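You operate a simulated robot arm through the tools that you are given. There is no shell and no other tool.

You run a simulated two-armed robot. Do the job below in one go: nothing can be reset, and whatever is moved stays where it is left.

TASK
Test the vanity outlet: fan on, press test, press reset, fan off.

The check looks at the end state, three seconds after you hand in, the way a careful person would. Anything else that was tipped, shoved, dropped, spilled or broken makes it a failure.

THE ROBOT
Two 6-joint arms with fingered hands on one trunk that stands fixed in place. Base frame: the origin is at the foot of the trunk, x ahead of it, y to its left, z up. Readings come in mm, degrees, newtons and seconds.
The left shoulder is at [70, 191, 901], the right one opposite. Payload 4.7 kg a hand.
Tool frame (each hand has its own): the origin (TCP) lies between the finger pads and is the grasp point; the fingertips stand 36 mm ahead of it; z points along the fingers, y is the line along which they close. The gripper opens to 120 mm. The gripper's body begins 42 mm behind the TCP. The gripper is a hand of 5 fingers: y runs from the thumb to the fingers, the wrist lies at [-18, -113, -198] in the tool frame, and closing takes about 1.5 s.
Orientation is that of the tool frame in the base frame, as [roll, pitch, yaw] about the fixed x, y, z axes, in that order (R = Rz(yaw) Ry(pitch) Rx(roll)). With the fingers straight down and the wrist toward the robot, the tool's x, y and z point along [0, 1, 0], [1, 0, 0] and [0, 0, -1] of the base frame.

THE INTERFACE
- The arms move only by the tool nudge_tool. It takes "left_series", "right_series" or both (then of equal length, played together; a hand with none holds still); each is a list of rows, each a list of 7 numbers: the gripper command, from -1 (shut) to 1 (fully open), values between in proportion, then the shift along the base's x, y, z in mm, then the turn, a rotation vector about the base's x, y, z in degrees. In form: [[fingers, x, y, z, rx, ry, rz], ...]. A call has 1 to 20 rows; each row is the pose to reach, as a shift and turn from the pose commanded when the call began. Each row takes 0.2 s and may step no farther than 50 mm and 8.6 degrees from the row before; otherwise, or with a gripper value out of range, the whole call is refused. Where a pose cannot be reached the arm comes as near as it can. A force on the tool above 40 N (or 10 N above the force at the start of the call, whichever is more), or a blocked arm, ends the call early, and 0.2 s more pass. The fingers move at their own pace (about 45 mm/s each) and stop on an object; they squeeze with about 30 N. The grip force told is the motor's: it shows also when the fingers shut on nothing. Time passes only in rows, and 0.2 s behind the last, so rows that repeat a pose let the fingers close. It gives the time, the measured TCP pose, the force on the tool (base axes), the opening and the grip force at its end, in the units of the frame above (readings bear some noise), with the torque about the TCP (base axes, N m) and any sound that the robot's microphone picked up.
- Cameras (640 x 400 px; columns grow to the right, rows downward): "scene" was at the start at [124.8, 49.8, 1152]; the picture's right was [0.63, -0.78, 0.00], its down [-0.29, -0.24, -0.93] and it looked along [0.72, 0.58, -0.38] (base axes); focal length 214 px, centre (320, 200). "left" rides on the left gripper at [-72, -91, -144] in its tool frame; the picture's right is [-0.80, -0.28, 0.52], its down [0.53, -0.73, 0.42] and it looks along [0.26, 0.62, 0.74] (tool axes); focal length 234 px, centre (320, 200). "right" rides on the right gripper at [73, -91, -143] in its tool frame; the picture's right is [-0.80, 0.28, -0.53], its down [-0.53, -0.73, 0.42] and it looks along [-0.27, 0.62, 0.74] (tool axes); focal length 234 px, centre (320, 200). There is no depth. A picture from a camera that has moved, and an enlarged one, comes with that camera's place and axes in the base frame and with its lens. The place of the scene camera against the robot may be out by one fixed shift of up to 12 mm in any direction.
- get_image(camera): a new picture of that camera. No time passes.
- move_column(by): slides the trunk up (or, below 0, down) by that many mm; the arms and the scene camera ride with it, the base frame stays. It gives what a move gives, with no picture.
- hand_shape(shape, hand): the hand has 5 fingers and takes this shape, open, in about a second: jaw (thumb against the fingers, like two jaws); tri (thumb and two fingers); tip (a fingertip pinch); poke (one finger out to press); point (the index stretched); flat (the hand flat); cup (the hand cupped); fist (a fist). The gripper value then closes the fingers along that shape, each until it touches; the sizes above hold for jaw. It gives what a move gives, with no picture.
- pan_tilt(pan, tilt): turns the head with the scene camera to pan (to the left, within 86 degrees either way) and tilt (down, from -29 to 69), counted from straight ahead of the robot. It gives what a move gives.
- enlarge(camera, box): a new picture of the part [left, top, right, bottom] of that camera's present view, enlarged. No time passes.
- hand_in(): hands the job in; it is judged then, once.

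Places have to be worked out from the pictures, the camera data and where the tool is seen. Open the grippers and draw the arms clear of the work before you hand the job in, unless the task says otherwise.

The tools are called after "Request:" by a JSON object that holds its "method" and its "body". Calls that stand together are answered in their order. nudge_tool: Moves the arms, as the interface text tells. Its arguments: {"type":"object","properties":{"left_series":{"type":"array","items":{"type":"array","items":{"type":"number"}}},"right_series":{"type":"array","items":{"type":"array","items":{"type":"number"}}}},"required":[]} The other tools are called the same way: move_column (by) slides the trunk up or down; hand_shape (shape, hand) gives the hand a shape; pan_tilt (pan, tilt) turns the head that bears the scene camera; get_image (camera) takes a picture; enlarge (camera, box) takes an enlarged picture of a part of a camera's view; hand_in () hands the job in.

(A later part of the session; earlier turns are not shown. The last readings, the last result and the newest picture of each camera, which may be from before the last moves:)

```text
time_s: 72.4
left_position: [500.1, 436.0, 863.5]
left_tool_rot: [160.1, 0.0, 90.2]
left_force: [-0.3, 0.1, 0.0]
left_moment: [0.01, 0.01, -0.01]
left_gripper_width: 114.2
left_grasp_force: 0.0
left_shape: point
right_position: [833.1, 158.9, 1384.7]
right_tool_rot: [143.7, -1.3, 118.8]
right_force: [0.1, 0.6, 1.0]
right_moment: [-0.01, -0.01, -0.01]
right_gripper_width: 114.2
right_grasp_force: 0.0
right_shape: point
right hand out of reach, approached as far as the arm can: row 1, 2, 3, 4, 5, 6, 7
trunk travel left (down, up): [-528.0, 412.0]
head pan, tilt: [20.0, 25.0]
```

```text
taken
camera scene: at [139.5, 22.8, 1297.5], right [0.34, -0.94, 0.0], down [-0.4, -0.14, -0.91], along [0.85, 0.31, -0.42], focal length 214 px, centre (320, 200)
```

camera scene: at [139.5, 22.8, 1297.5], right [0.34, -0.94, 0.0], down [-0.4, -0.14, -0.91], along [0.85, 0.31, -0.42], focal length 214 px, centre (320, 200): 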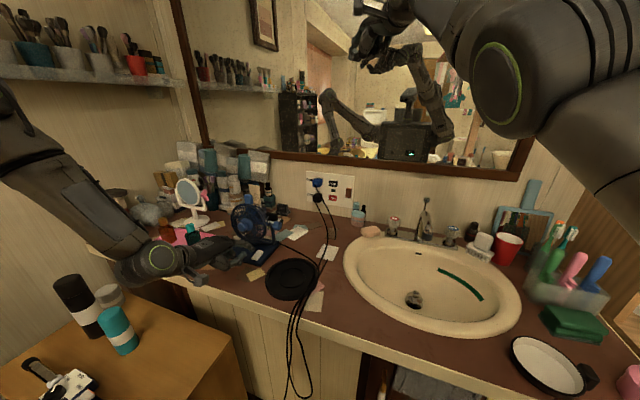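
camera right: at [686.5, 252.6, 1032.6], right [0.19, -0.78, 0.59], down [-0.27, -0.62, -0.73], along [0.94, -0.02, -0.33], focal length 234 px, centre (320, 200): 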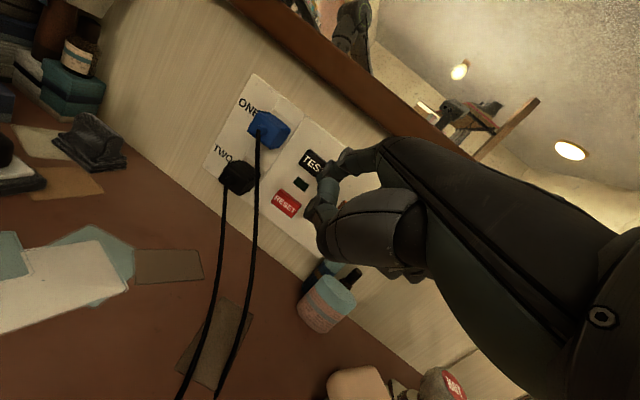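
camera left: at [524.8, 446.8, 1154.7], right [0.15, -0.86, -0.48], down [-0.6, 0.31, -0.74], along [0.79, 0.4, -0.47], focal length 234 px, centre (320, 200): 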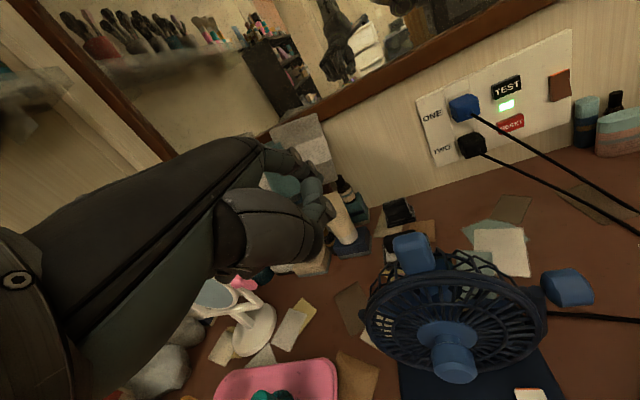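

Let me look closely at the mirror reflection to see the right arm's actual posture.

Request:
{"method": "enlarge", "body": {"camera": "scene", "box": [320, 0, 480, 160]}}

Request:
{"method": "enlarge", "body": {"camera": "scene", "box": [340, 0, 640, 190]}}

Request:
{"method": "get_image", "body": {"camera": "right"}}

```text
2.50 times, centred on (400, 80) of scene
camera zoom: at [139.5, 22.8, 1297.5], right [0.34, -0.94, 0.0], down [-0.4, -0.14, -0.91], along [0.85, 0.31, -0.42], focal length 536 px, centre (120, 500)
```

zoom: 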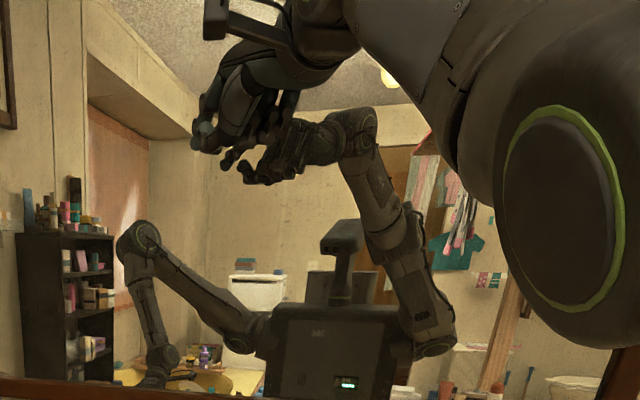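

```text
2.11 times, centred on (490, 95) of scene
camera zoom: at [139.5, 22.8, 1297.5], right [0.34, -0.94, 0.0], down [-0.4, -0.14, -0.91], along [0.85, 0.31, -0.42], focal length 452 px, centre (-38, 421)
```

zoom: 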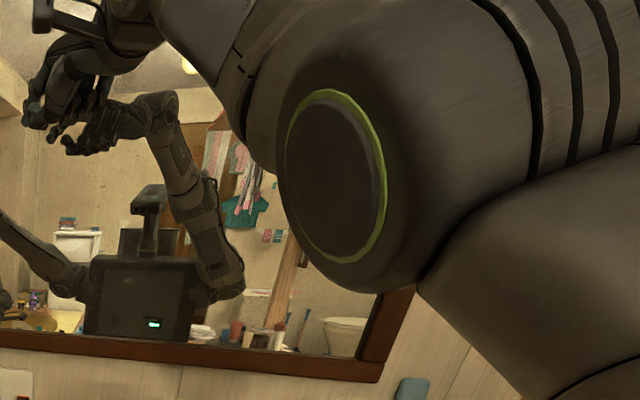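

```text
taken
camera right: at [660.7, 144.7, 1447.6], right [0.32, -0.76, 0.57], down [-0.05, -0.61, -0.79], along [0.95, 0.22, -0.23], focal length 234 px, centre (320, 200)
```

right: 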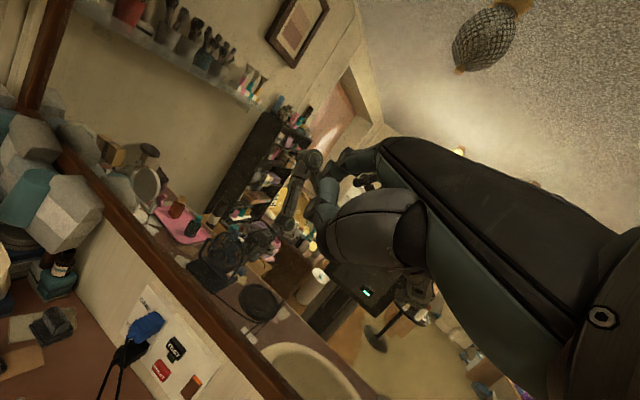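

The mirror shows the right arm straight, and it still follows motions along its full-extension shell precisely, so I can work with that: approach RESET with the hand tilted down and press by tilting it up. First I'll tilt the hand down (80°) here in free space.

Request:
{"method": "nudge_tool", "body": {"right_series": [[-1, -12, -15, -21, -2.57, 6.07, -2.9], [-1, -24, -30, -42, -5.13, 12.13, -5.8], [-1, -36, -45, -63, -7.7, 18.2, -8.7], [-1, -46.7, -59, -82.7, -10.26, 24.26, -11.59], [-1, -46.7, -59, -82.7, -10.26, 24.26, -11.59]]}}

```text
time_s: 73.6
left_position: [500.4, 436.3, 863.0]
left_tool_rot: [160.1, -0.1, 90.2]
left_force: [-0.2, -1.0, 0.4]
left_moment: [0.01, -0.02, 0.01]
left_gripper_width: 114.1
left_grasp_force: 0.1
left_shape: point
right_position: [792.6, 97.4, 1308.2]
right_tool_rot: [170.1, -1.1, 106.4]
right_force: [0.1, -1.1, -0.1]
right_moment: [-0.04, 0.01, -0.03]
right_gripper_width: 114.3
right_grasp_force: 0.0
right_shape: point
right hand out of reach, approached as far as the arm can: row 1, 2, 3, 4, 5
trunk travel left (down, up): [-528.0, 412.0]
head pan, tilt: [20.0, 25.0]
```

Good, the hand is now at 80° tilt. I'll bring it down along the shell to just above outlet height, keeping the fingertip about 25 mm clear of the mirror frame.

Request:
{"method": "nudge_tool", "body": {"right_series": [[-1, 12.6, 17, -36.5, 0, 0, 0], [-1, 25.2, 33.8, -72.7, 0, 0, 0], [-1, 34.5, 48, -105.5, 0, 0, 0], [-1, 42.9, 61.6, -138.6, 0, 0, 0], [-1, 49, 74, -173, 0, 0, 0], [-1, 54.5, 86.2, -207, 0, 0, 0], [-1, 57, 97.5, -243.5, 0, 0, 0], [-1, 58, 106, -279.7, 0, 0, 0], [-1, 58, 106, -279.7, 0, 0, 0]]}}

Request:
{"method": "get_image", "body": {"camera": "right"}}

Request:
{"method": "enlarge", "body": {"camera": "scene", "box": [290, 140, 450, 240]}}

```text
time_s: 75.6
left_position: [500.8, 435.1, 863.9]
left_tool_rot: [160.1, 0.0, 90.2]
left_force: [0.6, 0.0, 0.6]
left_moment: [0.06, 0.0, 0.01]
left_gripper_width: 114.3
left_grasp_force: 0.0
left_shape: point
right_position: [851.2, 204.3, 1027.5]
right_tool_rot: [170.0, -1.1, 106.4]
right_force: [0.4, -0.9, 1.5]
right_moment: [0.02, -0.03, 0.02]
right_gripper_width: 114.2
right_grasp_force: 0.1
right_shape: point
trunk travel left (down, up): [-528.0, 412.0]
head pan, tilt: [20.0, 25.0]
```

```text
taken
camera right: at [722.9, 240.0, 1152.0], right [0.41, -0.73, 0.55], down [-0.47, -0.68, -0.56], along [0.78, -0.04, -0.62], focal length 234 px, centre (320, 200)
```

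right: 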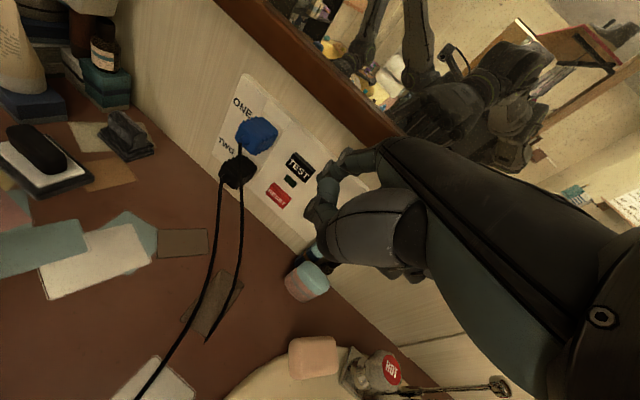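

```text
4.00 times, centred on (370, 190) of scene
camera zoom: at [139.2, 22.4, 1297.6], right [0.34, -0.94, 0.0], down [-0.4, -0.14, -0.91], along [0.85, 0.31, -0.42], focal length 858 px, centre (120, 240)
```

zoom: 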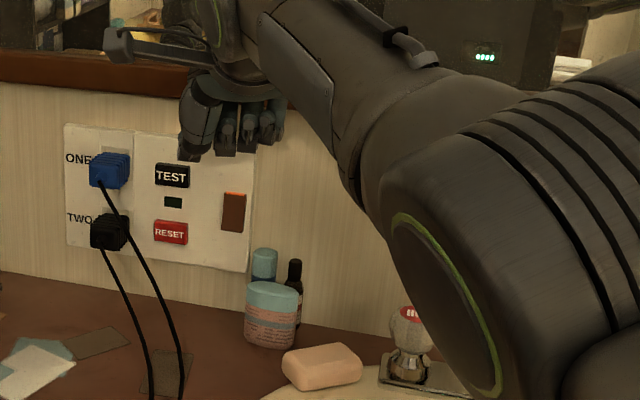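

That whole path was followed without any reach warning. I'll test whether the arm can now retract by asking for a small inward move here.

Request:
{"method": "nudge_tool", "body": {"right_series": [[-1, -8, -5, 0, 0, 0, 0], [-1, -16, -10, 0, 0, 0, 0], [-1, -24, -15, 0, 0, 0, 0]]}}

```text
time_s: 76.4
left_position: [500.5, 436.6, 862.8]
left_tool_rot: [160.1, 0.0, 90.1]
left_force: [0.2, -0.7, -0.6]
left_moment: [0.02, -0.01, -0.01]
left_gripper_width: 114.4
left_grasp_force: 0.2
left_shape: point
right_position: [852.0, 204.8, 1029.9]
right_tool_rot: [169.9, -1.1, 106.4]
right_force: [-0.4, 0.4, 0.3]
right_moment: [0.01, 0.01, 0.01]
right_gripper_width: 114.2
right_grasp_force: 0.0
right_shape: point
right hand out of reach, approached as far as the arm can: row 1, 2, 3
trunk travel left (down, up): [-528.0, 412.0]
head pan, tilt: [20.0, 25.0]
```

Still on the shell, but motion along it is accurate, so I'll proceed that way. Next I'll move to about 15 mm in front of the button column at TEST height with the tilt reduced to 70°.

Request:
{"method": "nudge_tool", "body": {"right_series": [[-1, 7, 6, -25, 0.95, -3.2, 0.2], [-1, 17, 14, -50, 1.9, -6.4, 0.4], [-1, 28, 22, -74, 2.84, -9.59, 0.6], [-1, 28, 22, -74, 2.84, -9.59, 0.6]]}}

Request:
{"method": "enlarge", "body": {"camera": "right", "box": [200, 100, 424, 300]}}

Request:
{"method": "enlarge", "body": {"camera": "scene", "box": [290, 150, 418, 230]}}

```text
time_s: 77.4
left_position: [500.6, 436.7, 863.0]
left_tool_rot: [160.0, 0.0, 90.2]
left_force: [0.4, 0.4, 0.5]
left_moment: [0.0, 0.02, 0.02]
left_gripper_width: 114.3
left_grasp_force: 0.2
left_shape: point
right_position: [881.0, 226.9, 955.7]
right_tool_rot: [159.9, -1.1, 107.1]
right_force: [-0.3, 0.1, -0.1]
right_moment: [-0.03, -0.05, 0.0]
right_gripper_width: 114.5
right_grasp_force: 0.0
right_shape: point
right hand out of reach, approached as far as the arm can: row 1, 2
trunk travel left (down, up): [-528.0, 412.0]
head pan, tilt: [20.0, 25.0]
```

```text
2.00 times, centred on (312, 200) of right
camera zoom: at [732.8, 255.0, 1058.5], right [0.32, -0.75, 0.57], down [-0.36, -0.66, -0.66], along [0.88, 0.0, -0.48], focal length 468 px, centre (336, 200)
```

zoom: 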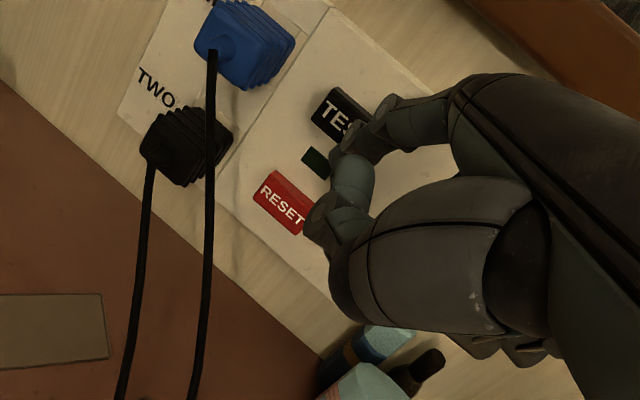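

```text
5.00 times, centred on (354, 190) of scene
camera zoom: at [139.2, 22.6, 1297.6], right [0.34, -0.94, 0.0], down [-0.4, -0.14, -0.91], along [0.85, 0.31, -0.42], focal length 1072 px, centre (150, 250)
```

zoom: 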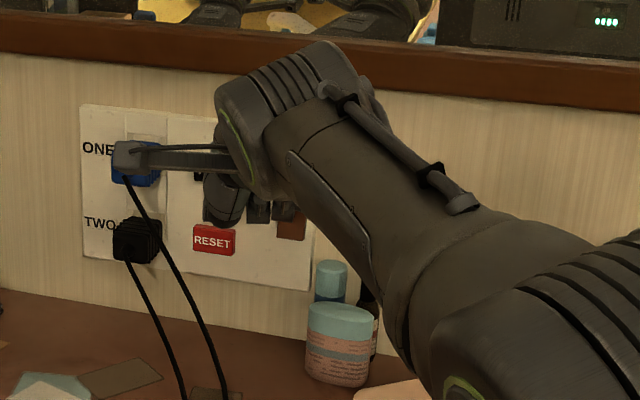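

Right on target at (881, 227, 956). I'll descend 60 mm to RESET height, staying about 15 mm off the wall buttons.

Request:
{"method": "nudge_tool", "body": {"right_series": [[-1, 0, 0, -15, 0, 0, 0], [-1, 0, 0, -30, 0, 0, 0], [-1, 0.5, 0, -45, 0, 0, 0], [-1, 1, 0.5, -60, 0, 0, 0], [-1, 1, 0.5, -60, 0, 0, 0]]}}

Request:
{"method": "enlarge", "body": {"camera": "right", "box": [200, 100, 424, 300]}}

Request:
{"method": "enlarge", "body": {"camera": "right", "box": [270, 130, 366, 190]}}

```text
time_s: 78.6
left_position: [500.1, 436.0, 864.2]
left_tool_rot: [160.2, -0.1, 90.2]
left_force: [0.8, -0.1, 0.1]
left_moment: [0.01, 0.02, -0.02]
left_gripper_width: 114.3
left_grasp_force: 0.2
left_shape: point
right_position: [882.5, 226.1, 895.3]
right_tool_rot: [160.0, -1.0, 107.2]
right_force: [-0.6, -0.6, 0.5]
right_moment: [-0.02, -0.02, 0.02]
right_gripper_width: 114.2
right_grasp_force: 0.1
right_shape: point
trunk travel left (down, up): [-528.0, 412.0]
head pan, tilt: [20.0, 25.0]
```

```text
2.00 times, centred on (312, 200) of right
camera zoom: at [732.9, 254.5, 998.1], right [0.32, -0.75, 0.57], down [-0.36, -0.66, -0.66], along [0.87, 0.0, -0.48], focal length 468 px, centre (336, 200)
```

zoom: 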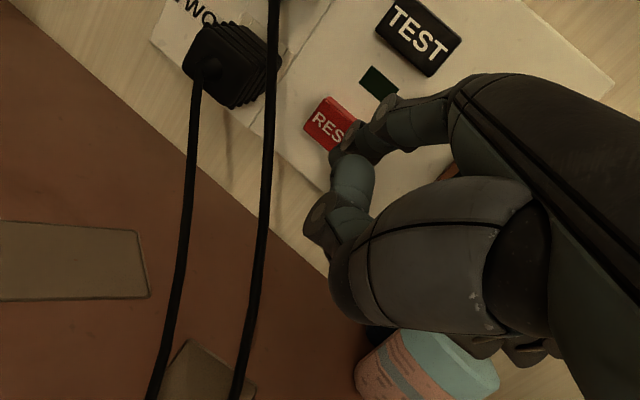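

```text
6.67 times, centred on (318, 160) of right
camera zoom: at [732.9, 254.5, 998.1], right [0.32, -0.75, 0.57], down [-0.36, -0.66, -0.66], along [0.87, 0.0, -0.48], focal length 1561 px, centre (333, 467)
```

zoom: 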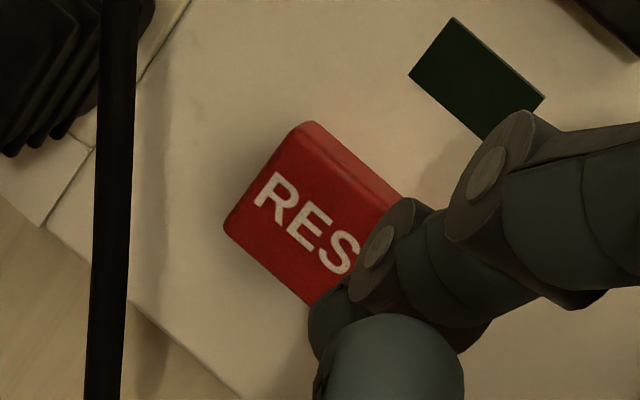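

Positioned exactly, with the fingertip over the right half of RESET and about 15 mm away. Now I'll press by tilting the hand up toward 55° while moving the TCP forward and down, so the fingertip travels straight toward the button.

Request:
{"method": "nudge_tool", "body": {"right_series": [[-1, 5, 0.3, -4, 0.88, -2.87, 0], [-1, 10, 0.6, -8, 1.75, -5.74, 0], [-1, 15.5, 0.9, -12, 2.63, -8.61, 0], [-1, 20, 1.2, -15.2, 3.29, -10.76, 0], [-1, 23, 1.4, -17.5, 3.8, -12.4, 0]]}}

Request:
{"method": "enlarge", "body": {"camera": "right", "box": [270, 130, 366, 190]}}

```text
time_s: 79.8
left_position: [500.7, 435.4, 862.3]
left_tool_rot: [160.1, 0.0, 90.1]
left_force: [-0.6, -0.2, 0.0]
left_moment: [0.02, 0.02, -0.01]
left_gripper_width: 114.3
left_grasp_force: 0.0
left_shape: point
right_position: [907.6, 229.3, 877.2]
right_tool_rot: [146.9, -1.0, 107.4]
right_force: [-2.6, 0.0, 1.2]
right_moment: [0.03, -0.13, 0.09]
right_gripper_width: 114.3
right_grasp_force: 0.0
right_shape: point
right hand out of reach, approached as far as the arm can: row 2, 3
trunk travel left (down, up): [-528.0, 412.0]
head pan, tilt: [20.0, 25.0]
heard: click
```

```text
6.67 times, centred on (318, 160) of right
camera zoom: at [738.2, 251.2, 948.1], right [0.19, -0.79, 0.58], down [-0.21, -0.61, -0.77], along [0.96, 0.03, -0.28], focal length 1561 px, centre (333, 467)
```

zoom: 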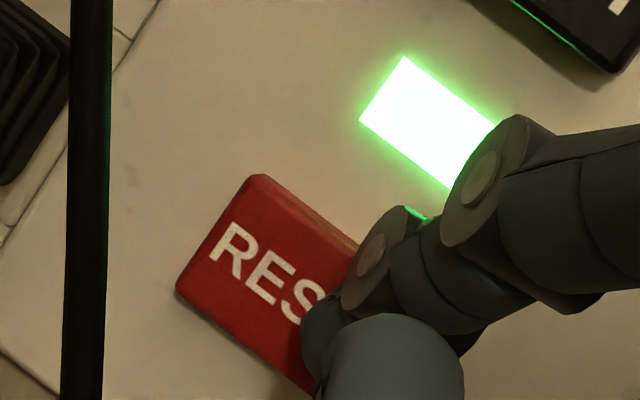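

The outlet clicked and the green lamp is lit again, so RESET worked. I'll back off by reversing the same motion, then rise back up to TEST height clear of the buttons.

Request:
{"method": "nudge_tool", "body": {"right_series": [[-1, -6, -0.7, 4, -0.95, 3.1, 0], [-1, -12.5, -1.5, 9, -1.9, 6.2, 0], [-1, -19, -2.2, 13.5, -2.85, 9.3, 0], [-1, -25, -3, 18, -3.8, 12.4, 0], [-1, -25, -3, 33, -3.8, 12.4, 0], [-1, -25, -3, 48, -3.8, 12.4, 0], [-1, -25, -3, 63, -3.8, 12.4, 0], [-1, -26, -3, 78, -3.8, 12.4, 0]]}}

Request:
{"method": "enlarge", "body": {"camera": "scene", "box": [290, 150, 418, 230]}}

Request:
{"method": "enlarge", "body": {"camera": "scene", "box": [200, 190, 296, 250]}}

```text
time_s: 81.6
left_position: [499.6, 435.8, 863.2]
left_tool_rot: [160.1, 0.0, 90.2]
left_force: [-0.3, 0.1, 0.9]
left_moment: [0.0, 0.01, 0.0]
left_gripper_width: 114.3
left_grasp_force: 0.1
left_shape: point
right_position: [883.1, 225.7, 957.4]
right_tool_rot: [160.0, -1.0, 107.2]
right_force: [0.0, 1.4, -0.3]
right_moment: [0.01, 0.01, -0.02]
right_gripper_width: 114.2
right_grasp_force: 0.0
right_shape: point
right hand out of reach, approached as far as the arm can: row 1, 2, 3, 4, 5, 8
trunk travel left (down, up): [-528.0, 412.0]
head pan, tilt: [20.0, 25.0]
```

```text
5.00 times, centred on (354, 190) of scene
camera zoom: at [139.3, 22.8, 1297.5], right [0.34, -0.94, 0.0], down [-0.4, -0.14, -0.91], along [0.85, 0.31, -0.42], focal length 1072 px, centre (150, 250)
```

zoom: 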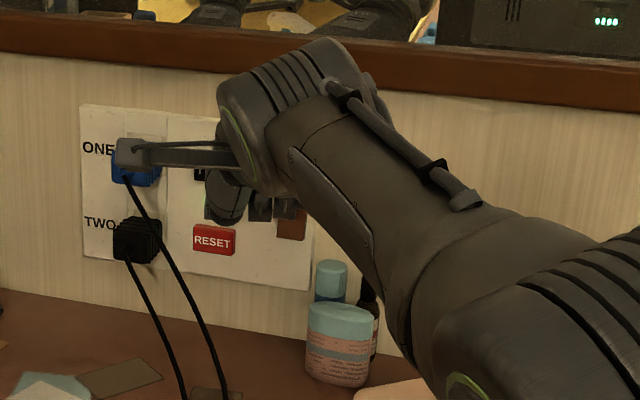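

```text
6.67 times, centred on (248, 220) of scene
camera zoom: at [139.3, 22.8, 1297.5], right [0.34, -0.94, 0.0], down [-0.4, -0.14, -0.91], along [0.85, 0.31, -0.42], focal length 1430 px, centre (800, 67)
```

zoom: 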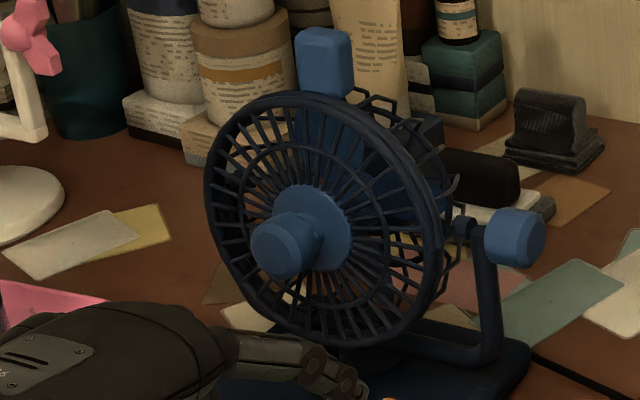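

The right hand is back up at (883, 226, 957) with nothing disturbed. I'll withdraw it from the wall and raise it along the same path as it came in.

Request:
{"method": "nudge_tool", "body": {"right_series": [[-1, -10, -7, 24, -0.95, 3.2, -0.2], [-1, -20, -14, 48, -1.9, 6.4, -0.4], [-1, -31, -21, 72.5, -2.84, 9.59, -0.6], [-1, -31, -21, 72.5, -2.84, 9.59, -0.6]]}}

Request:
{"method": "nudge_tool", "body": {"right_series": [[-1, -1, -8.5, 36, 0, 0, 0], [-1, -3.5, -20, 73, 0, 0, 0], [-1, -9, -32, 107, 0, 0, 0], [-1, -15, -44.5, 141, 0, 0, 0], [-1, -23.5, -58, 174, 0, 0, 0], [-1, -33, -72.5, 207, 0, 0, 0], [-1, -45.5, -89, 243.5, 0, 0, 0], [-1, -58.6, -107, 281, 0, 0, 0]]}}

Request:
{"method": "enlarge", "body": {"camera": "scene", "box": [200, 190, 296, 250]}}

Request:
{"method": "get_image", "body": {"camera": "scene"}}

```text
time_s: 82.6
left_position: [502.4, 436.4, 863.2]
left_tool_rot: [160.1, 0.1, 90.2]
left_force: [0.1, -0.2, 0.4]
left_moment: [-0.02, 0.0, 0.06]
left_gripper_width: 114.1
left_grasp_force: 0.0
left_shape: point
right_position: [851.1, 206.2, 1028.8]
right_tool_rot: [170.0, -1.1, 106.4]
right_force: [-0.3, 1.2, 0.3]
right_moment: [0.04, 0.0, -0.01]
right_gripper_width: 114.1
right_grasp_force: 0.0
right_shape: point
trunk travel left (down, up): [-528.0, 412.0]
head pan, tilt: [20.0, 25.0]
```

```text
time_s: 84.4
left_position: [498.9, 435.3, 863.6]
left_tool_rot: [160.0, 0.0, 90.3]
left_force: [0.8, -0.4, -0.6]
left_moment: [0.03, 0.0, 0.02]
left_gripper_width: 114.5
left_grasp_force: 0.1
left_shape: point
right_position: [788.7, 96.3, 1312.2]
right_tool_rot: [169.9, -1.0, 106.3]
right_force: [0.4, -0.1, -0.3]
right_moment: [-0.01, -0.01, 0.0]
right_gripper_width: 114.2
right_grasp_force: 0.0
right_shape: point
trunk travel left (down, up): [-528.0, 412.0]
head pan, tilt: [20.0, 25.0]
```

```text
6.67 times, centred on (248, 220) of scene
camera zoom: at [137.9, 21.9, 1297.7], right [0.34, -0.94, 0.0], down [-0.4, -0.14, -0.91], along [0.85, 0.31, -0.42], focal length 1430 px, centre (800, 67)
```

zoom: 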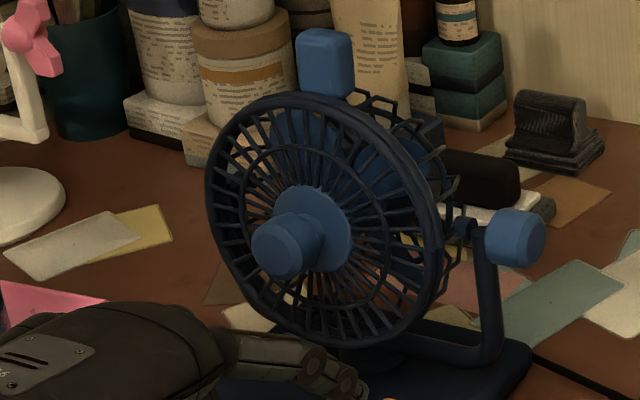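

```text
taken
camera scene: at [137.9, 21.9, 1297.7], right [0.34, -0.94, 0.0], down [-0.4, -0.14, -0.91], along [0.85, 0.31, -0.42], focal length 214 px, centre (320, 200)
```

scene: 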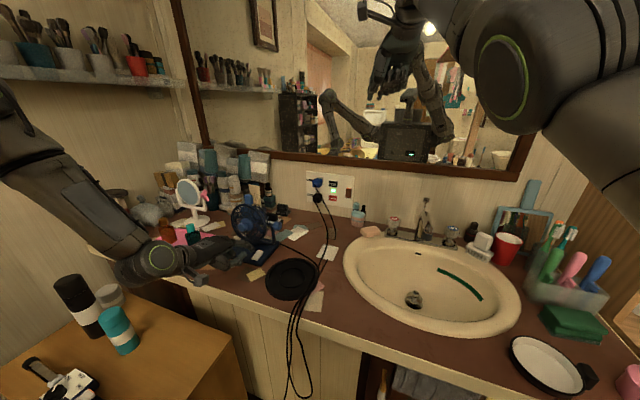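

The fan is running again on restored power, and the right arm is clear. Now for fan off: I'll turn the head toward the fan and look at the rocker and the left fingertip.

Request:
{"method": "pan_tilt", "body": {"pan": 32, "tilt": 40}}

Request:
{"method": "enlarge", "body": {"camera": "scene", "box": [282, 170, 330, 200]}}

Request:
{"method": "enlarge", "body": {"camera": "left", "box": [280, 140, 376, 200]}}

```text
time_s: 85.2
left_position: [500.5, 435.9, 861.7]
left_tool_rot: [160.2, 0.1, 90.1]
left_force: [0.1, 0.1, 0.2]
left_moment: [0.05, -0.01, -0.03]
left_gripper_width: 114.4
left_grasp_force: 0.0
left_shape: point
right_position: [792.6, 98.9, 1309.7]
right_tool_rot: [170.1, -1.1, 106.4]
right_force: [-0.1, 1.0, -0.5]
right_moment: [0.05, 0.0, 0.0]
right_gripper_width: 114.3
right_grasp_force: 0.0
right_shape: point
trunk travel left (down, up): [-528.0, 412.0]
head pan, tilt: [32.0, 40.0]
```

```text
13.33 times, centred on (306, 185) of scene
camera zoom: at [125.5, 36.4, 1274.2], right [0.53, -0.85, 0.0], down [-0.55, -0.34, -0.77], along [0.65, 0.41, -0.64], focal length 2860 px, centre (507, 400)
```

zoom: 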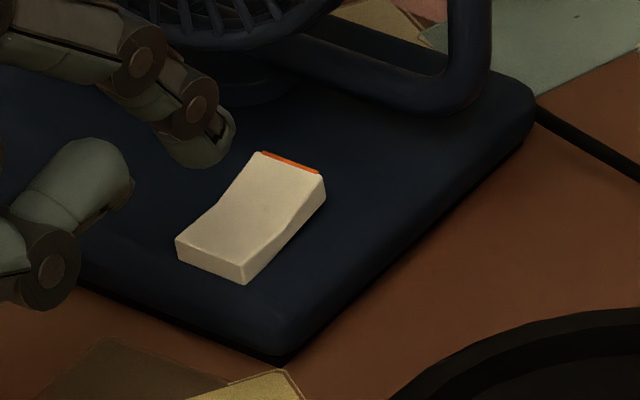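

```text
6.67 times, centred on (328, 170) of left
camera zoom: at [367.4, 362.4, 966.4], right [-0.08, -0.8, -0.59], down [-0.55, 0.53, -0.65], along [0.83, 0.27, -0.48], focal length 1561 px, centre (267, 400)
```

zoom: 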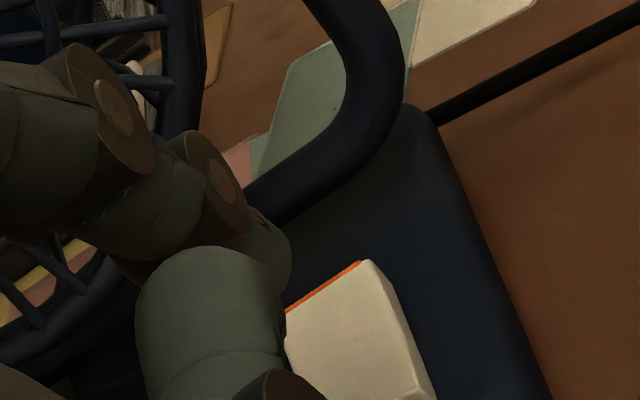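

The rocker's far end (red mark) is up. I'll move the left fingertip 24 mm forward so it is above the far end, staying at a safe height, and check alignment.

Request:
{"method": "nudge_tool", "body": {"left_series": [[-1, 8, -1, 3, 0, 0, 0], [-1, 16, -3, 4, 0, 0, 0], [-1, 24, -4, 5, 0, 0, 0], [-1, 24, -4, 5, 0, 0, 0]]}}

Request:
{"method": "move_column", "body": {"by": -10}}

Request:
{"method": "enlarge", "body": {"camera": "scene", "box": [282, 167, 330, 197]}}

Request:
{"method": "enlarge", "body": {"camera": "left", "box": [280, 140, 376, 200]}}

```text
time_s: 86.2
left_position: [524.4, 431.1, 869.6]
left_tool_rot: [160.1, 0.1, 90.2]
left_force: [-0.1, 0.1, -0.6]
left_moment: [0.03, -0.01, -0.04]
left_gripper_width: 114.2
left_grasp_force: 0.0
left_shape: point
right_position: [791.2, 97.8, 1308.6]
right_tool_rot: [170.1, -1.0, 106.4]
right_force: [-0.2, -0.2, 0.3]
right_moment: [-0.01, -0.03, 0.01]
right_gripper_width: 114.2
right_grasp_force: 0.1
right_shape: point
trunk travel left (down, up): [-528.0, 412.0]
head pan, tilt: [32.0, 40.0]
```

```text
time_s: 86.8
left_position: [523.6, 431.2, 858.8]
left_tool_rot: [160.1, 0.0, 90.2]
left_force: [0.7, 0.3, 0.5]
left_moment: [-0.02, 0.01, 0.0]
left_gripper_width: 114.3
left_grasp_force: 0.1
left_shape: point
right_position: [791.5, 97.1, 1299.8]
right_tool_rot: [170.1, -1.1, 106.5]
right_force: [-0.6, -0.2, -0.6]
right_moment: [0.03, -0.04, -0.03]
right_gripper_width: 114.2
right_grasp_force: 0.0
right_shape: point
trunk travel left (down, up): [-518.0, 422.0]
head pan, tilt: [32.0, 40.0]
```

```text
13.33 times, centred on (306, 182) of scene
camera zoom: at [125.1, 36.3, 1264.2], right [0.53, -0.85, 0.0], down [-0.55, -0.34, -0.77], along [0.65, 0.41, -0.64], focal length 2860 px, centre (507, 440)
```

zoom: 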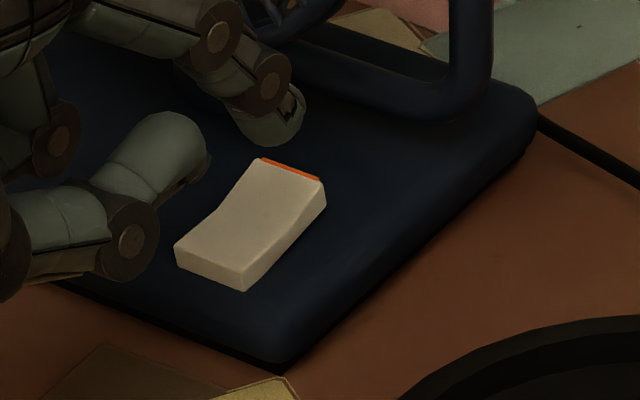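

```text
6.67 times, centred on (328, 170) of left
camera zoom: at [391.0, 357.9, 962.3], right [-0.08, -0.8, -0.59], down [-0.55, 0.53, -0.65], along [0.83, 0.27, -0.48], focal length 1561 px, centre (267, 400)
```

zoom: 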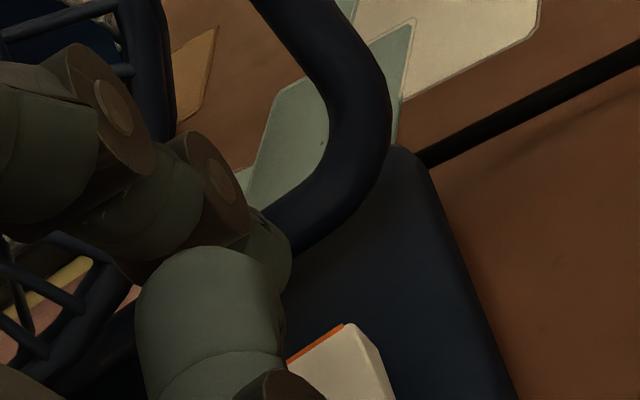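

The fingertip is about 15 mm above the rocker, roughly 10 mm in from the far edge and near the centreline. I'll shift it 3 mm forward and 2 mm left while descending 11 mm.

Request:
{"method": "nudge_tool", "body": {"left_series": [[-1, 1.5, 1, -3, 0, 0, 0], [-1, 3, 2, -6, 0, 0, 0], [-1, 3, 2, -9, 0, 0, 0], [-1, 3, 2, -11, 0, 0, 0]]}}

Request:
{"method": "enlarge", "body": {"camera": "scene", "box": [282, 167, 330, 197]}}

```text
time_s: 87.8
left_position: [525.8, 435.1, 851.6]
left_tool_rot: [160.0, 0.1, 90.2]
left_force: [-0.3, 1.3, 0.7]
left_moment: [0.01, 0.01, 0.02]
left_gripper_width: 114.3
left_grasp_force: 0.0
left_shape: point
left hand out of reach, approached as far as the arm can: row 3, 4
right_position: [790.7, 96.7, 1299.7]
right_tool_rot: [170.1, -1.1, 106.4]
right_force: [0.2, 0.5, -0.8]
right_moment: [0.03, 0.02, -0.01]
right_gripper_width: 114.1
right_grasp_force: 0.1
right_shape: point
trunk travel left (down, up): [-518.0, 422.0]
head pan, tilt: [32.0, 40.0]
```

```text
13.33 times, centred on (306, 182) of scene
camera zoom: at [125.1, 36.3, 1264.2], right [0.53, -0.85, 0.0], down [-0.55, -0.34, -0.77], along [0.65, 0.41, -0.64], focal length 2860 px, centre (507, 440)
```

zoom: 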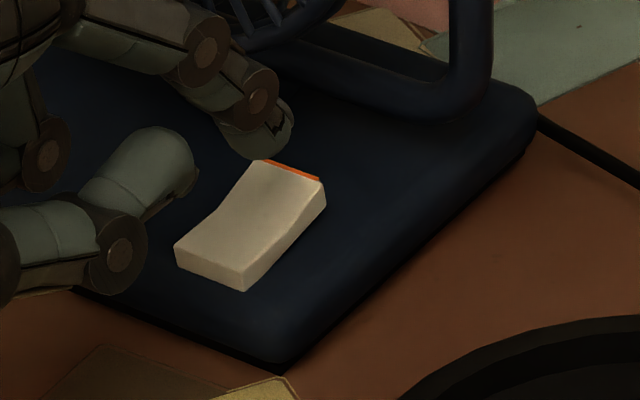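

The arm hit its low limit again. I'll lift it 16 mm and lower the trunk 24 mm so there is room to press down with the arm.

Request:
{"method": "nudge_tool", "body": {"left_series": [[-1, 0, -1, 8, 0, 0, 0], [-1, 1, -2, 16, 0, 0, 0], [-1, 1, -2, 16, 0, 0, 0]]}}

Request:
{"method": "move_column", "body": {"by": -24}}

Request:
{"method": "enlarge", "body": {"camera": "scene", "box": [282, 160, 330, 190]}}

```text
time_s: 88.6
left_position: [526.1, 434.8, 867.1]
left_tool_rot: [160.1, -0.1, 90.2]
left_force: [0.3, -0.8, 0.7]
left_moment: [-0.03, -0.01, 0.02]
left_gripper_width: 114.1
left_grasp_force: 0.0
left_shape: point
right_position: [790.8, 97.7, 1298.8]
right_tool_rot: [170.1, -1.1, 106.4]
right_force: [0.4, 0.7, -0.1]
right_moment: [0.01, -0.03, 0.0]
right_gripper_width: 114.2
right_grasp_force: 0.0
right_shape: point
trunk travel left (down, up): [-518.0, 422.0]
head pan, tilt: [32.0, 40.0]
```

```text
time_s: 89.3
left_position: [526.2, 435.3, 844.3]
left_tool_rot: [160.1, 0.0, 90.2]
left_force: [0.9, 0.6, 0.2]
left_moment: [0.02, -0.02, -0.07]
left_gripper_width: 114.0
left_grasp_force: 0.0
left_shape: point
right_position: [790.4, 97.5, 1276.3]
right_tool_rot: [170.0, -1.0, 106.3]
right_force: [-0.4, 0.0, 0.4]
right_moment: [0.0, -0.01, -0.04]
right_gripper_width: 114.1
right_grasp_force: 0.2
right_shape: point
trunk travel left (down, up): [-494.0, 446.0]
head pan, tilt: [32.0, 40.0]
```

```text
13.33 times, centred on (306, 175) of scene
camera zoom: at [124.6, 36.0, 1240.3], right [0.53, -0.85, 0.0], down [-0.55, -0.34, -0.77], along [0.65, 0.41, -0.64], focal length 2860 px, centre (507, 533)
```

zoom: 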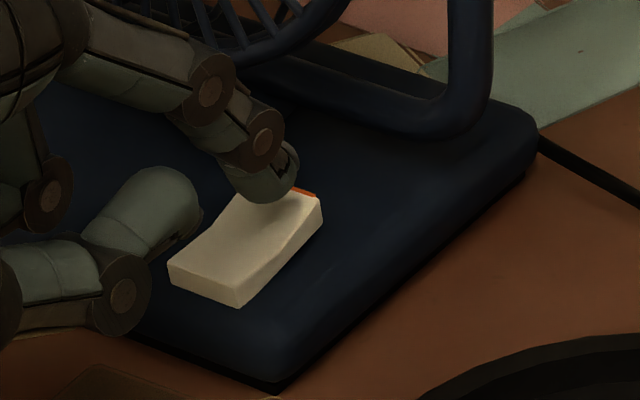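

The fingertip is now right above the rocker's far end, about to touch. I'll press down in 1.5 mm steps while shifting 2 mm right toward the centreline.

Request:
{"method": "nudge_tool", "body": {"left_series": [[-1, 0.5, -2, 0, 0, 0, 0], [-1, 0.5, -2, -1.5, 0, 0, 0], [-1, 0.5, -2, -3, 0, 0, 0], [-1, 0.5, -2, -4.5, 0, 0, 0], [-1, 0.5, -2, -6, 0, 0, 0]]}}

Request:
{"method": "enlarge", "body": {"camera": "scene", "box": [282, 160, 330, 190]}}

```text
time_s: 90.5
left_position: [527.1, 431.9, 837.4]
left_tool_rot: [160.1, 0.0, 90.1]
left_force: [-0.2, 0.1, 0.9]
left_moment: [0.0, -0.01, -0.04]
left_gripper_width: 114.6
left_grasp_force: 0.0
left_shape: point
right_position: [791.3, 97.6, 1276.3]
right_tool_rot: [170.2, -1.0, 106.4]
right_force: [-0.2, 0.2, -0.4]
right_moment: [0.0, 0.0, 0.02]
right_gripper_width: 114.1
right_grasp_force: 0.1
right_shape: point
trunk travel left (down, up): [-494.0, 446.0]
head pan, tilt: [32.0, 40.0]
```

```text
13.33 times, centred on (306, 175) of scene
camera zoom: at [125.3, 36.3, 1240.2], right [0.53, -0.85, 0.0], down [-0.55, -0.34, -0.77], along [0.65, 0.41, -0.64], focal length 2860 px, centre (507, 533)
```

zoom: 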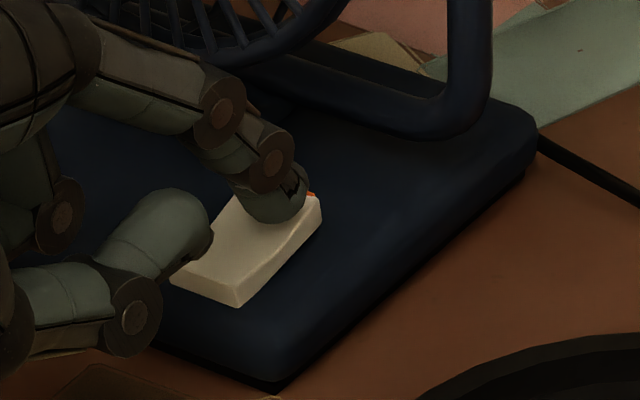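

It is just touching and not yet flipped. I'll press 5 mm further in small steps.

Request:
{"method": "nudge_tool", "body": {"left_series": [[-1, 0, 0, -1.5, 0, 0, 0], [-1, 0, 0, -3, 0, 0, 0], [-1, 0, 0, -4.5, 0, 0, 0], [-1, 0, 0, -5.5, 0, 0, 0]]}}

Request:
{"method": "enlarge", "body": {"camera": "scene", "box": [282, 160, 330, 190]}}

```text
time_s: 91.5
left_position: [526.1, 434.3, 833.7]
left_tool_rot: [160.1, 0.0, 90.3]
left_force: [0.8, -1.2, 3.3]
left_moment: [-0.05, -0.25, -0.03]
left_gripper_width: 0.0
left_grasp_force: 0.1
left_shape: point
right_position: [792.1, 98.1, 1276.2]
right_tool_rot: [170.1, -1.0, 106.4]
right_force: [0.5, 0.5, 0.2]
right_moment: [-0.02, 0.03, 0.01]
right_gripper_width: 114.1
right_grasp_force: 0.1
right_shape: point
trunk travel left (down, up): [-494.0, 446.0]
head pan, tilt: [32.0, 40.0]
```

```text
13.33 times, centred on (306, 175) of scene
camera zoom: at [124.8, 36.0, 1240.3], right [0.53, -0.85, 0.0], down [-0.55, -0.34, -0.77], along [0.65, 0.41, -0.64], focal length 2860 px, centre (507, 533)
```

zoom: 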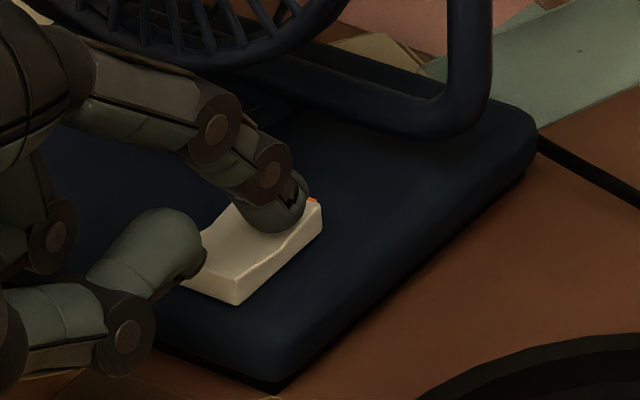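

Now there is 3.3 N of contact and the rocker is starting to move. I'll keep pressing down 4 mm, nudged 2 mm further toward the far edge.

Request:
{"method": "nudge_tool", "body": {"left_series": [[-1, 0.5, -0.5, -1, 0, 0, 0], [-1, 1, -1, -2, 0, 0, 0], [-1, 1, -1, -3, 0, 0, 0], [-1, 1, -1, -4, 0, 0, 0]]}}

Request:
{"method": "enlarge", "body": {"camera": "scene", "box": [282, 160, 330, 190]}}

```text
time_s: 92.5
left_position: [524.7, 434.4, 830.4]
left_tool_rot: [160.0, 0.2, 90.2]
left_force: [1.2, -0.7, 3.9]
left_moment: [-0.04, -0.36, -0.1]
left_gripper_width: 0.0
left_grasp_force: 0.0
left_shape: point
left hand out of reach, approached as far as the arm can: row 1, 2, 3, 4
right_position: [792.0, 97.6, 1275.6]
right_tool_rot: [170.2, -1.1, 106.4]
right_force: [0.9, -0.3, 0.5]
right_moment: [-0.04, -0.02, 0.0]
right_gripper_width: 114.3
right_grasp_force: 0.1
right_shape: point
trunk travel left (down, up): [-494.0, 446.0]
head pan, tilt: [32.0, 40.0]
```

```text
13.33 times, centred on (306, 175) of scene
camera zoom: at [124.8, 35.9, 1240.3], right [0.53, -0.85, 0.0], down [-0.55, -0.34, -0.77], along [0.65, 0.41, -0.64], focal length 2860 px, centre (507, 533)
```

zoom: 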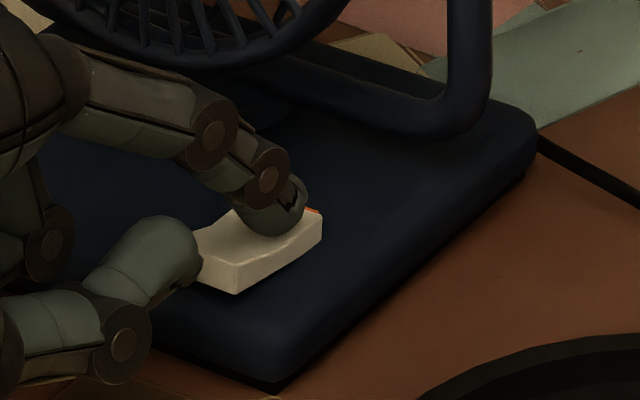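

The rocker now looks tipped back, with its near end raised. I'll lift straight up and check.

Request:
{"method": "nudge_tool", "body": {"left_series": [[-1, 0, 0, 6, 0, 0, 0], [-1, 0, 0, 14, 0, 0, 0], [-1, -2, 0, 24, 0, 0, 0], [-1, -6, 0, 34, 0, 0, 0], [-1, -6, 0, 34, 0, 0, 0]]}}

Request:
{"method": "enlarge", "body": {"camera": "scene", "box": [282, 160, 330, 190]}}

Request:
{"method": "enlarge", "body": {"camera": "scene", "box": [270, 120, 334, 160]}}

Request:
{"method": "nudge_tool", "body": {"left_series": [[-1, 0, 0, 0, 0, 0, 0], [-1, 0, 0, 0, 0, 0, 0], [-1, 0, 0, 0, 0, 0, 0]]}}

Request:
{"method": "enlarge", "body": {"camera": "scene", "box": [270, 120, 334, 160]}}

```text
time_s: 93.7
left_position: [526.7, 433.4, 850.2]
left_tool_rot: [160.0, 0.1, 90.1]
left_force: [-0.7, -0.6, -0.3]
left_moment: [-0.01, 0.02, 0.01]
left_gripper_width: 0.0
left_grasp_force: 0.0
left_shape: point
left hand out of reach, approached as far as the arm can: row 3, 4, 5
right_position: [790.3, 97.5, 1275.6]
right_tool_rot: [170.1, -1.1, 106.3]
right_force: [-1.1, -0.1, 0.1]
right_moment: [0.02, 0.03, -0.02]
right_gripper_width: 114.1
right_grasp_force: 0.0
right_shape: point
trunk travel left (down, up): [-494.0, 446.0]
head pan, tilt: [32.0, 40.0]
```

```text
13.33 times, centred on (306, 175) of scene
camera zoom: at [125.0, 36.5, 1240.2], right [0.53, -0.85, 0.0], down [-0.55, -0.34, -0.77], along [0.65, 0.41, -0.64], focal length 2860 px, centre (507, 533)
```

zoom: 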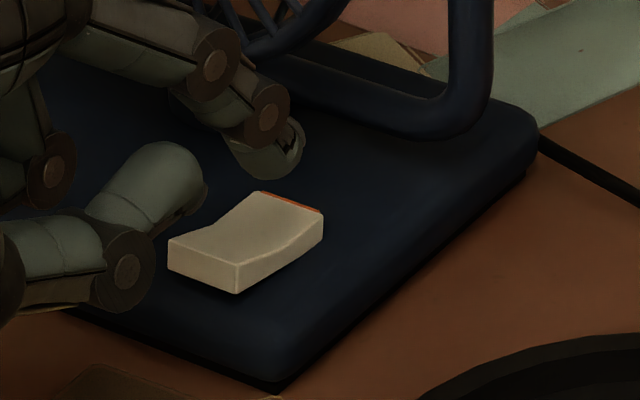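

```text
10.00 times, centred on (302, 140) of scene
camera zoom: at [125.0, 36.5, 1240.2], right [0.53, -0.85, 0.0], down [-0.55, -0.34, -0.77], along [0.65, 0.41, -0.64], focal length 2145 px, centre (500, 800)
```

zoom: 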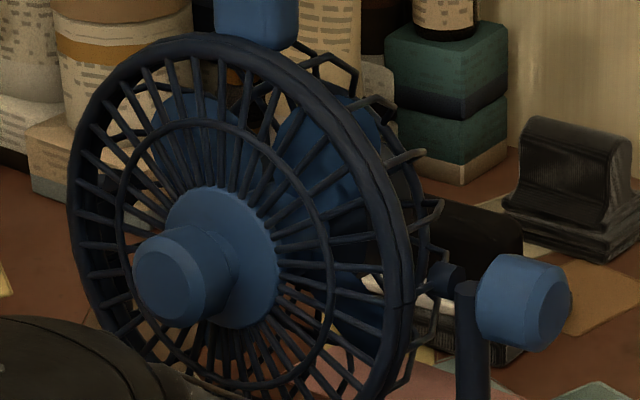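

```text
time_s: 94.5
left_position: [525.6, 433.4, 851.3]
left_tool_rot: [160.0, 0.1, 90.0]
left_force: [-0.2, -0.2, 0.0]
left_moment: [-0.04, 0.01, 0.0]
left_gripper_width: 0.1
left_grasp_force: 0.1
left_shape: point
right_position: [790.8, 97.8, 1275.9]
right_tool_rot: [170.1, -1.1, 106.4]
right_force: [0.8, -0.4, -0.3]
right_moment: [0.02, 0.01, 0.0]
right_gripper_width: 114.3
right_grasp_force: 0.0
right_shape: point
trunk travel left (down, up): [-494.0, 446.0]
head pan, tilt: [32.0, 40.0]
```

```text
10.00 times, centred on (302, 140) of scene
camera zoom: at [125.1, 36.3, 1240.2], right [0.53, -0.85, 0.0], down [-0.55, -0.34, -0.77], along [0.65, 0.41, -0.64], focal length 2145 px, centre (500, 800)
```

zoom: 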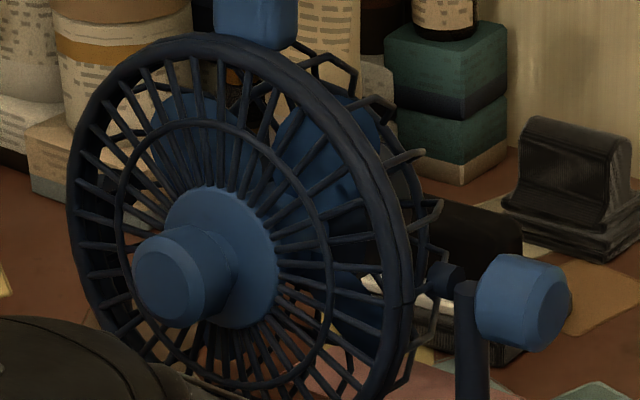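

The two fan pictures are identical, so the fan is off, and the rocker is back in its original position. I'll raise the trunk 60 mm to lift the left hand off, then ease it back toward the robot.

Request:
{"method": "move_column", "body": {"by": 60}}

Request:
{"method": "nudge_tool", "body": {"left_series": [[-1, -6, 0, -5, 0, 0, 0], [-1, -12, 1, -10, 0, 0, 0], [-1, -18, 2, -18, 0, 0, 0], [-1, -24, 3, -24, 0, 0, 0], [-1, -24, 3, -24, 0, 0, 0]]}}

Request:
{"method": "get_image", "body": {"camera": "scene"}}

```text
time_s: 95.5
left_position: [525.8, 432.1, 909.8]
left_tool_rot: [160.0, 0.1, 90.1]
left_force: [0.2, 0.3, -0.3]
left_moment: [0.0, 0.02, -0.03]
left_gripper_width: 0.3
left_grasp_force: 0.1
left_shape: point
right_position: [792.0, 98.6, 1335.2]
right_tool_rot: [170.1, -1.1, 106.4]
right_force: [0.4, 0.1, -0.5]
right_moment: [0.0, 0.02, 0.02]
right_gripper_width: 114.0
right_grasp_force: 0.0
right_shape: point
trunk travel left (down, up): [-554.0, 386.0]
head pan, tilt: [32.0, 40.0]
```

```text
time_s: 96.7
left_position: [501.2, 435.9, 887.5]
left_tool_rot: [160.0, 0.1, 90.0]
left_force: [-0.2, 0.5, 0.1]
left_moment: [0.01, -0.01, 0.0]
left_gripper_width: 0.0
left_grasp_force: 0.0
left_shape: point
right_position: [792.2, 97.0, 1334.9]
right_tool_rot: [170.1, -1.1, 106.4]
right_force: [-0.1, -1.2, -0.1]
right_moment: [0.0, 0.01, 0.02]
right_gripper_width: 114.0
right_grasp_force: 0.1
right_shape: point
trunk travel left (down, up): [-554.0, 386.0]
head pan, tilt: [32.0, 40.0]
```

```text
taken
camera scene: at [125.2, 36.1, 1300.2], right [0.53, -0.85, 0.0], down [-0.55, -0.34, -0.77], along [0.65, 0.41, -0.64], focal length 214 px, centre (320, 200)
```

scene: 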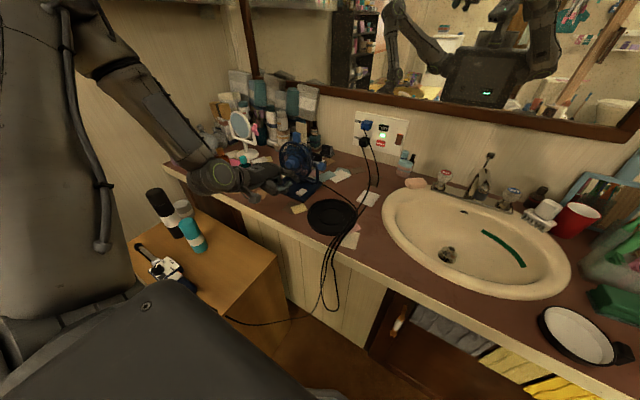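

Everything looks in place. I'll raise the trunk 100 mm more and then draw the left hand back toward the robot, turning it back to its starting orientation.

Request:
{"method": "move_column", "body": {"by": 100}}

Request:
{"method": "nudge_tool", "body": {"left_series": [[-1, -18, -10, 0, -4.4, -5.78, 0.4], [-1, -37, -21, 0, -8.8, -11.55, 0.8], [-1, -56, -32, 0, -13.2, -17.32, 1.2], [-1, -75, -44, 0, -17.6, -23.1, 1.6], [-1, -94, -55, 0, -22, -28.87, 2], [-1, -113, -67, 0, -26.4, -34.64, 2.4], [-1, -132, -78, 0, -30.8, -40.41, 2.8], [-1, -151, -90, 0, -35.2, -46.18, 3.2], [-1, -170, -102, 0, -39.6, -51.96, 3.6], [-1, -188, -112, 0, -44, -57.73, 4], [-1, -205, -122, 0, -48.4, -63.5, 4.4], [-1, -205, -122, 0, -48.4, -63.5, 4.4]]}}

Request:
{"method": "get_image", "body": {"camera": "scene"}}

```text
time_s: 98.0
left_position: [503.1, 435.5, 985.7]
left_tool_rot: [160.0, 0.2, 90.1]
left_force: [0.5, 0.2, -0.6]
left_moment: [0.01, 0.01, 0.03]
left_gripper_width: 0.0
left_grasp_force: 0.1
left_shape: point
right_position: [791.8, 98.6, 1435.6]
right_tool_rot: [170.1, -1.1, 106.4]
right_force: [-0.4, 0.9, 0.3]
right_moment: [-0.02, -0.01, 0.0]
right_gripper_width: 114.2
right_grasp_force: 0.0
right_shape: point
trunk travel left (down, up): [-654.0, 286.0]
head pan, tilt: [32.0, 40.0]
```

```text
time_s: 100.6
left_position: [519.5, 457.8, 1117.5]
left_tool_rot: [97.2, 40.5, 66.2]
left_force: [-0.1, -1.0, 0.1]
left_moment: [0.0, 0.02, -0.01]
left_gripper_width: 114.3
left_grasp_force: 0.1
left_shape: point
left hand out of reach, approached as far as the arm can: row 2, 3, 4, 5, 6, 7, 8, 9, 10, 11, 12
right_position: [789.2, 98.2, 1435.4]
right_tool_rot: [170.1, -1.2, 106.4]
right_force: [0.0, -0.1, -0.8]
right_moment: [-0.02, -0.05, 0.0]
right_gripper_width: 114.3
right_grasp_force: 0.0
right_shape: point
trunk travel left (down, up): [-654.0, 286.0]
head pan, tilt: [32.0, 40.0]
```

```text
taken
camera scene: at [124.6, 36.5, 1400.3], right [0.53, -0.85, 0.0], down [-0.55, -0.34, -0.77], along [0.65, 0.41, -0.64], focal length 214 px, centre (320, 200)
```

scene: 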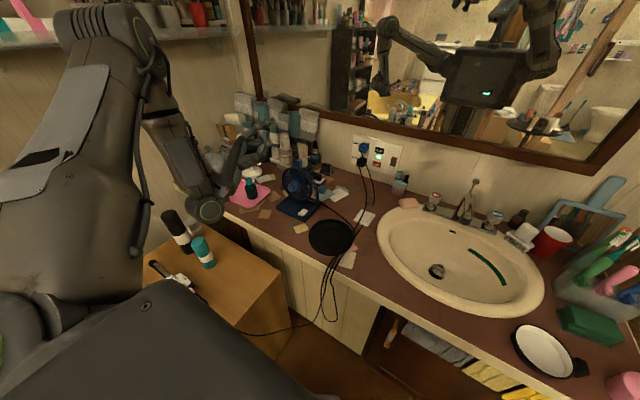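

The left hand rose to (520, 458, 1117) while turning and is clear of everything. I'll now draw it back toward the robot and down to near its starting place.

Request:
{"method": "nudge_tool", "body": {"left_series": [[-1, -24, -16, -12, 0, 0, 0], [-1, -48, -32, -25, 0, 0, 0], [-1, -72, -48, -40, 0, 0, 0], [-1, -96, -64, -55, 0, 0, 0], [-1, -120, -80, -70, 0, 0, 0], [-1, -144, -96, -85, 0, 0, 0], [-1, -168, -112, -105, 0, 0, 0], [-1, -190, -128, -125, 0, 0, 0], [-1, -190, -128, -125, 0, 0, 0]]}}

Request:
{"method": "pan_tilt", "body": {"pan": 55, "tilt": 15}}

Request:
{"method": "get_image", "body": {"camera": "scene"}}

```text
time_s: 102.6
left_position: [491.6, 417.6, 1111.2]
left_tool_rot: [101.9, 40.7, 66.8]
left_force: [0.1, -0.7, 0.7]
left_moment: [0.0, -0.03, 0.0]
left_gripper_width: 114.0
left_grasp_force: 0.1
left_shape: point
left hand out of reach, approached as far as the arm can: row 1, 2, 3, 4, 5, 6, 7, 8, 9
right_position: [791.6, 98.8, 1435.9]
right_tool_rot: [170.2, -1.1, 106.4]
right_force: [0.5, 0.2, 0.8]
right_moment: [0.01, 0.02, 0.01]
right_gripper_width: 114.3
right_grasp_force: 0.1
right_shape: point
trunk travel left (down, up): [-654.0, 286.0]
head pan, tilt: [32.0, 40.0]
```

```text
time_s: 103.5
left_position: [491.0, 417.1, 1111.6]
left_tool_rot: [102.1, 40.7, 67.0]
left_force: [0.1, -0.4, -0.6]
left_moment: [-0.03, 0.02, -0.01]
left_gripper_width: 114.3
left_grasp_force: 0.0
left_shape: point
right_position: [791.3, 97.0, 1436.7]
right_tool_rot: [170.0, -1.2, 106.4]
right_force: [-0.4, -0.1, 0.6]
right_moment: [0.02, -0.03, 0.02]
right_gripper_width: 114.3
right_grasp_force: 0.0
right_shape: point
trunk travel left (down, up): [-654.0, 286.0]
head pan, tilt: [55.0, 15.0]
```

```text
taken
camera scene: at [106.8, 67.8, 1439.7], right [0.82, -0.57, 0.0], down [-0.15, -0.21, -0.97], along [0.55, 0.79, -0.26], focal length 214 px, centre (320, 200)
```

scene: 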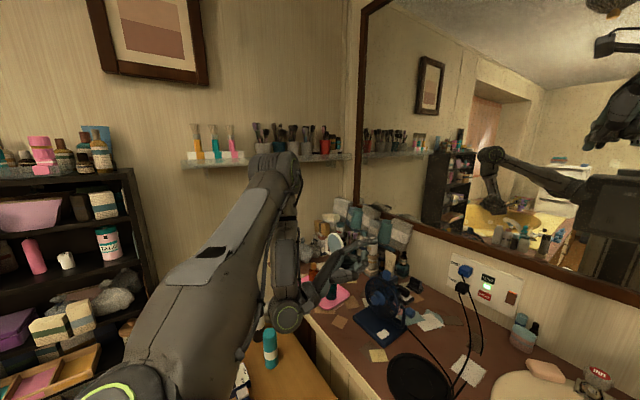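

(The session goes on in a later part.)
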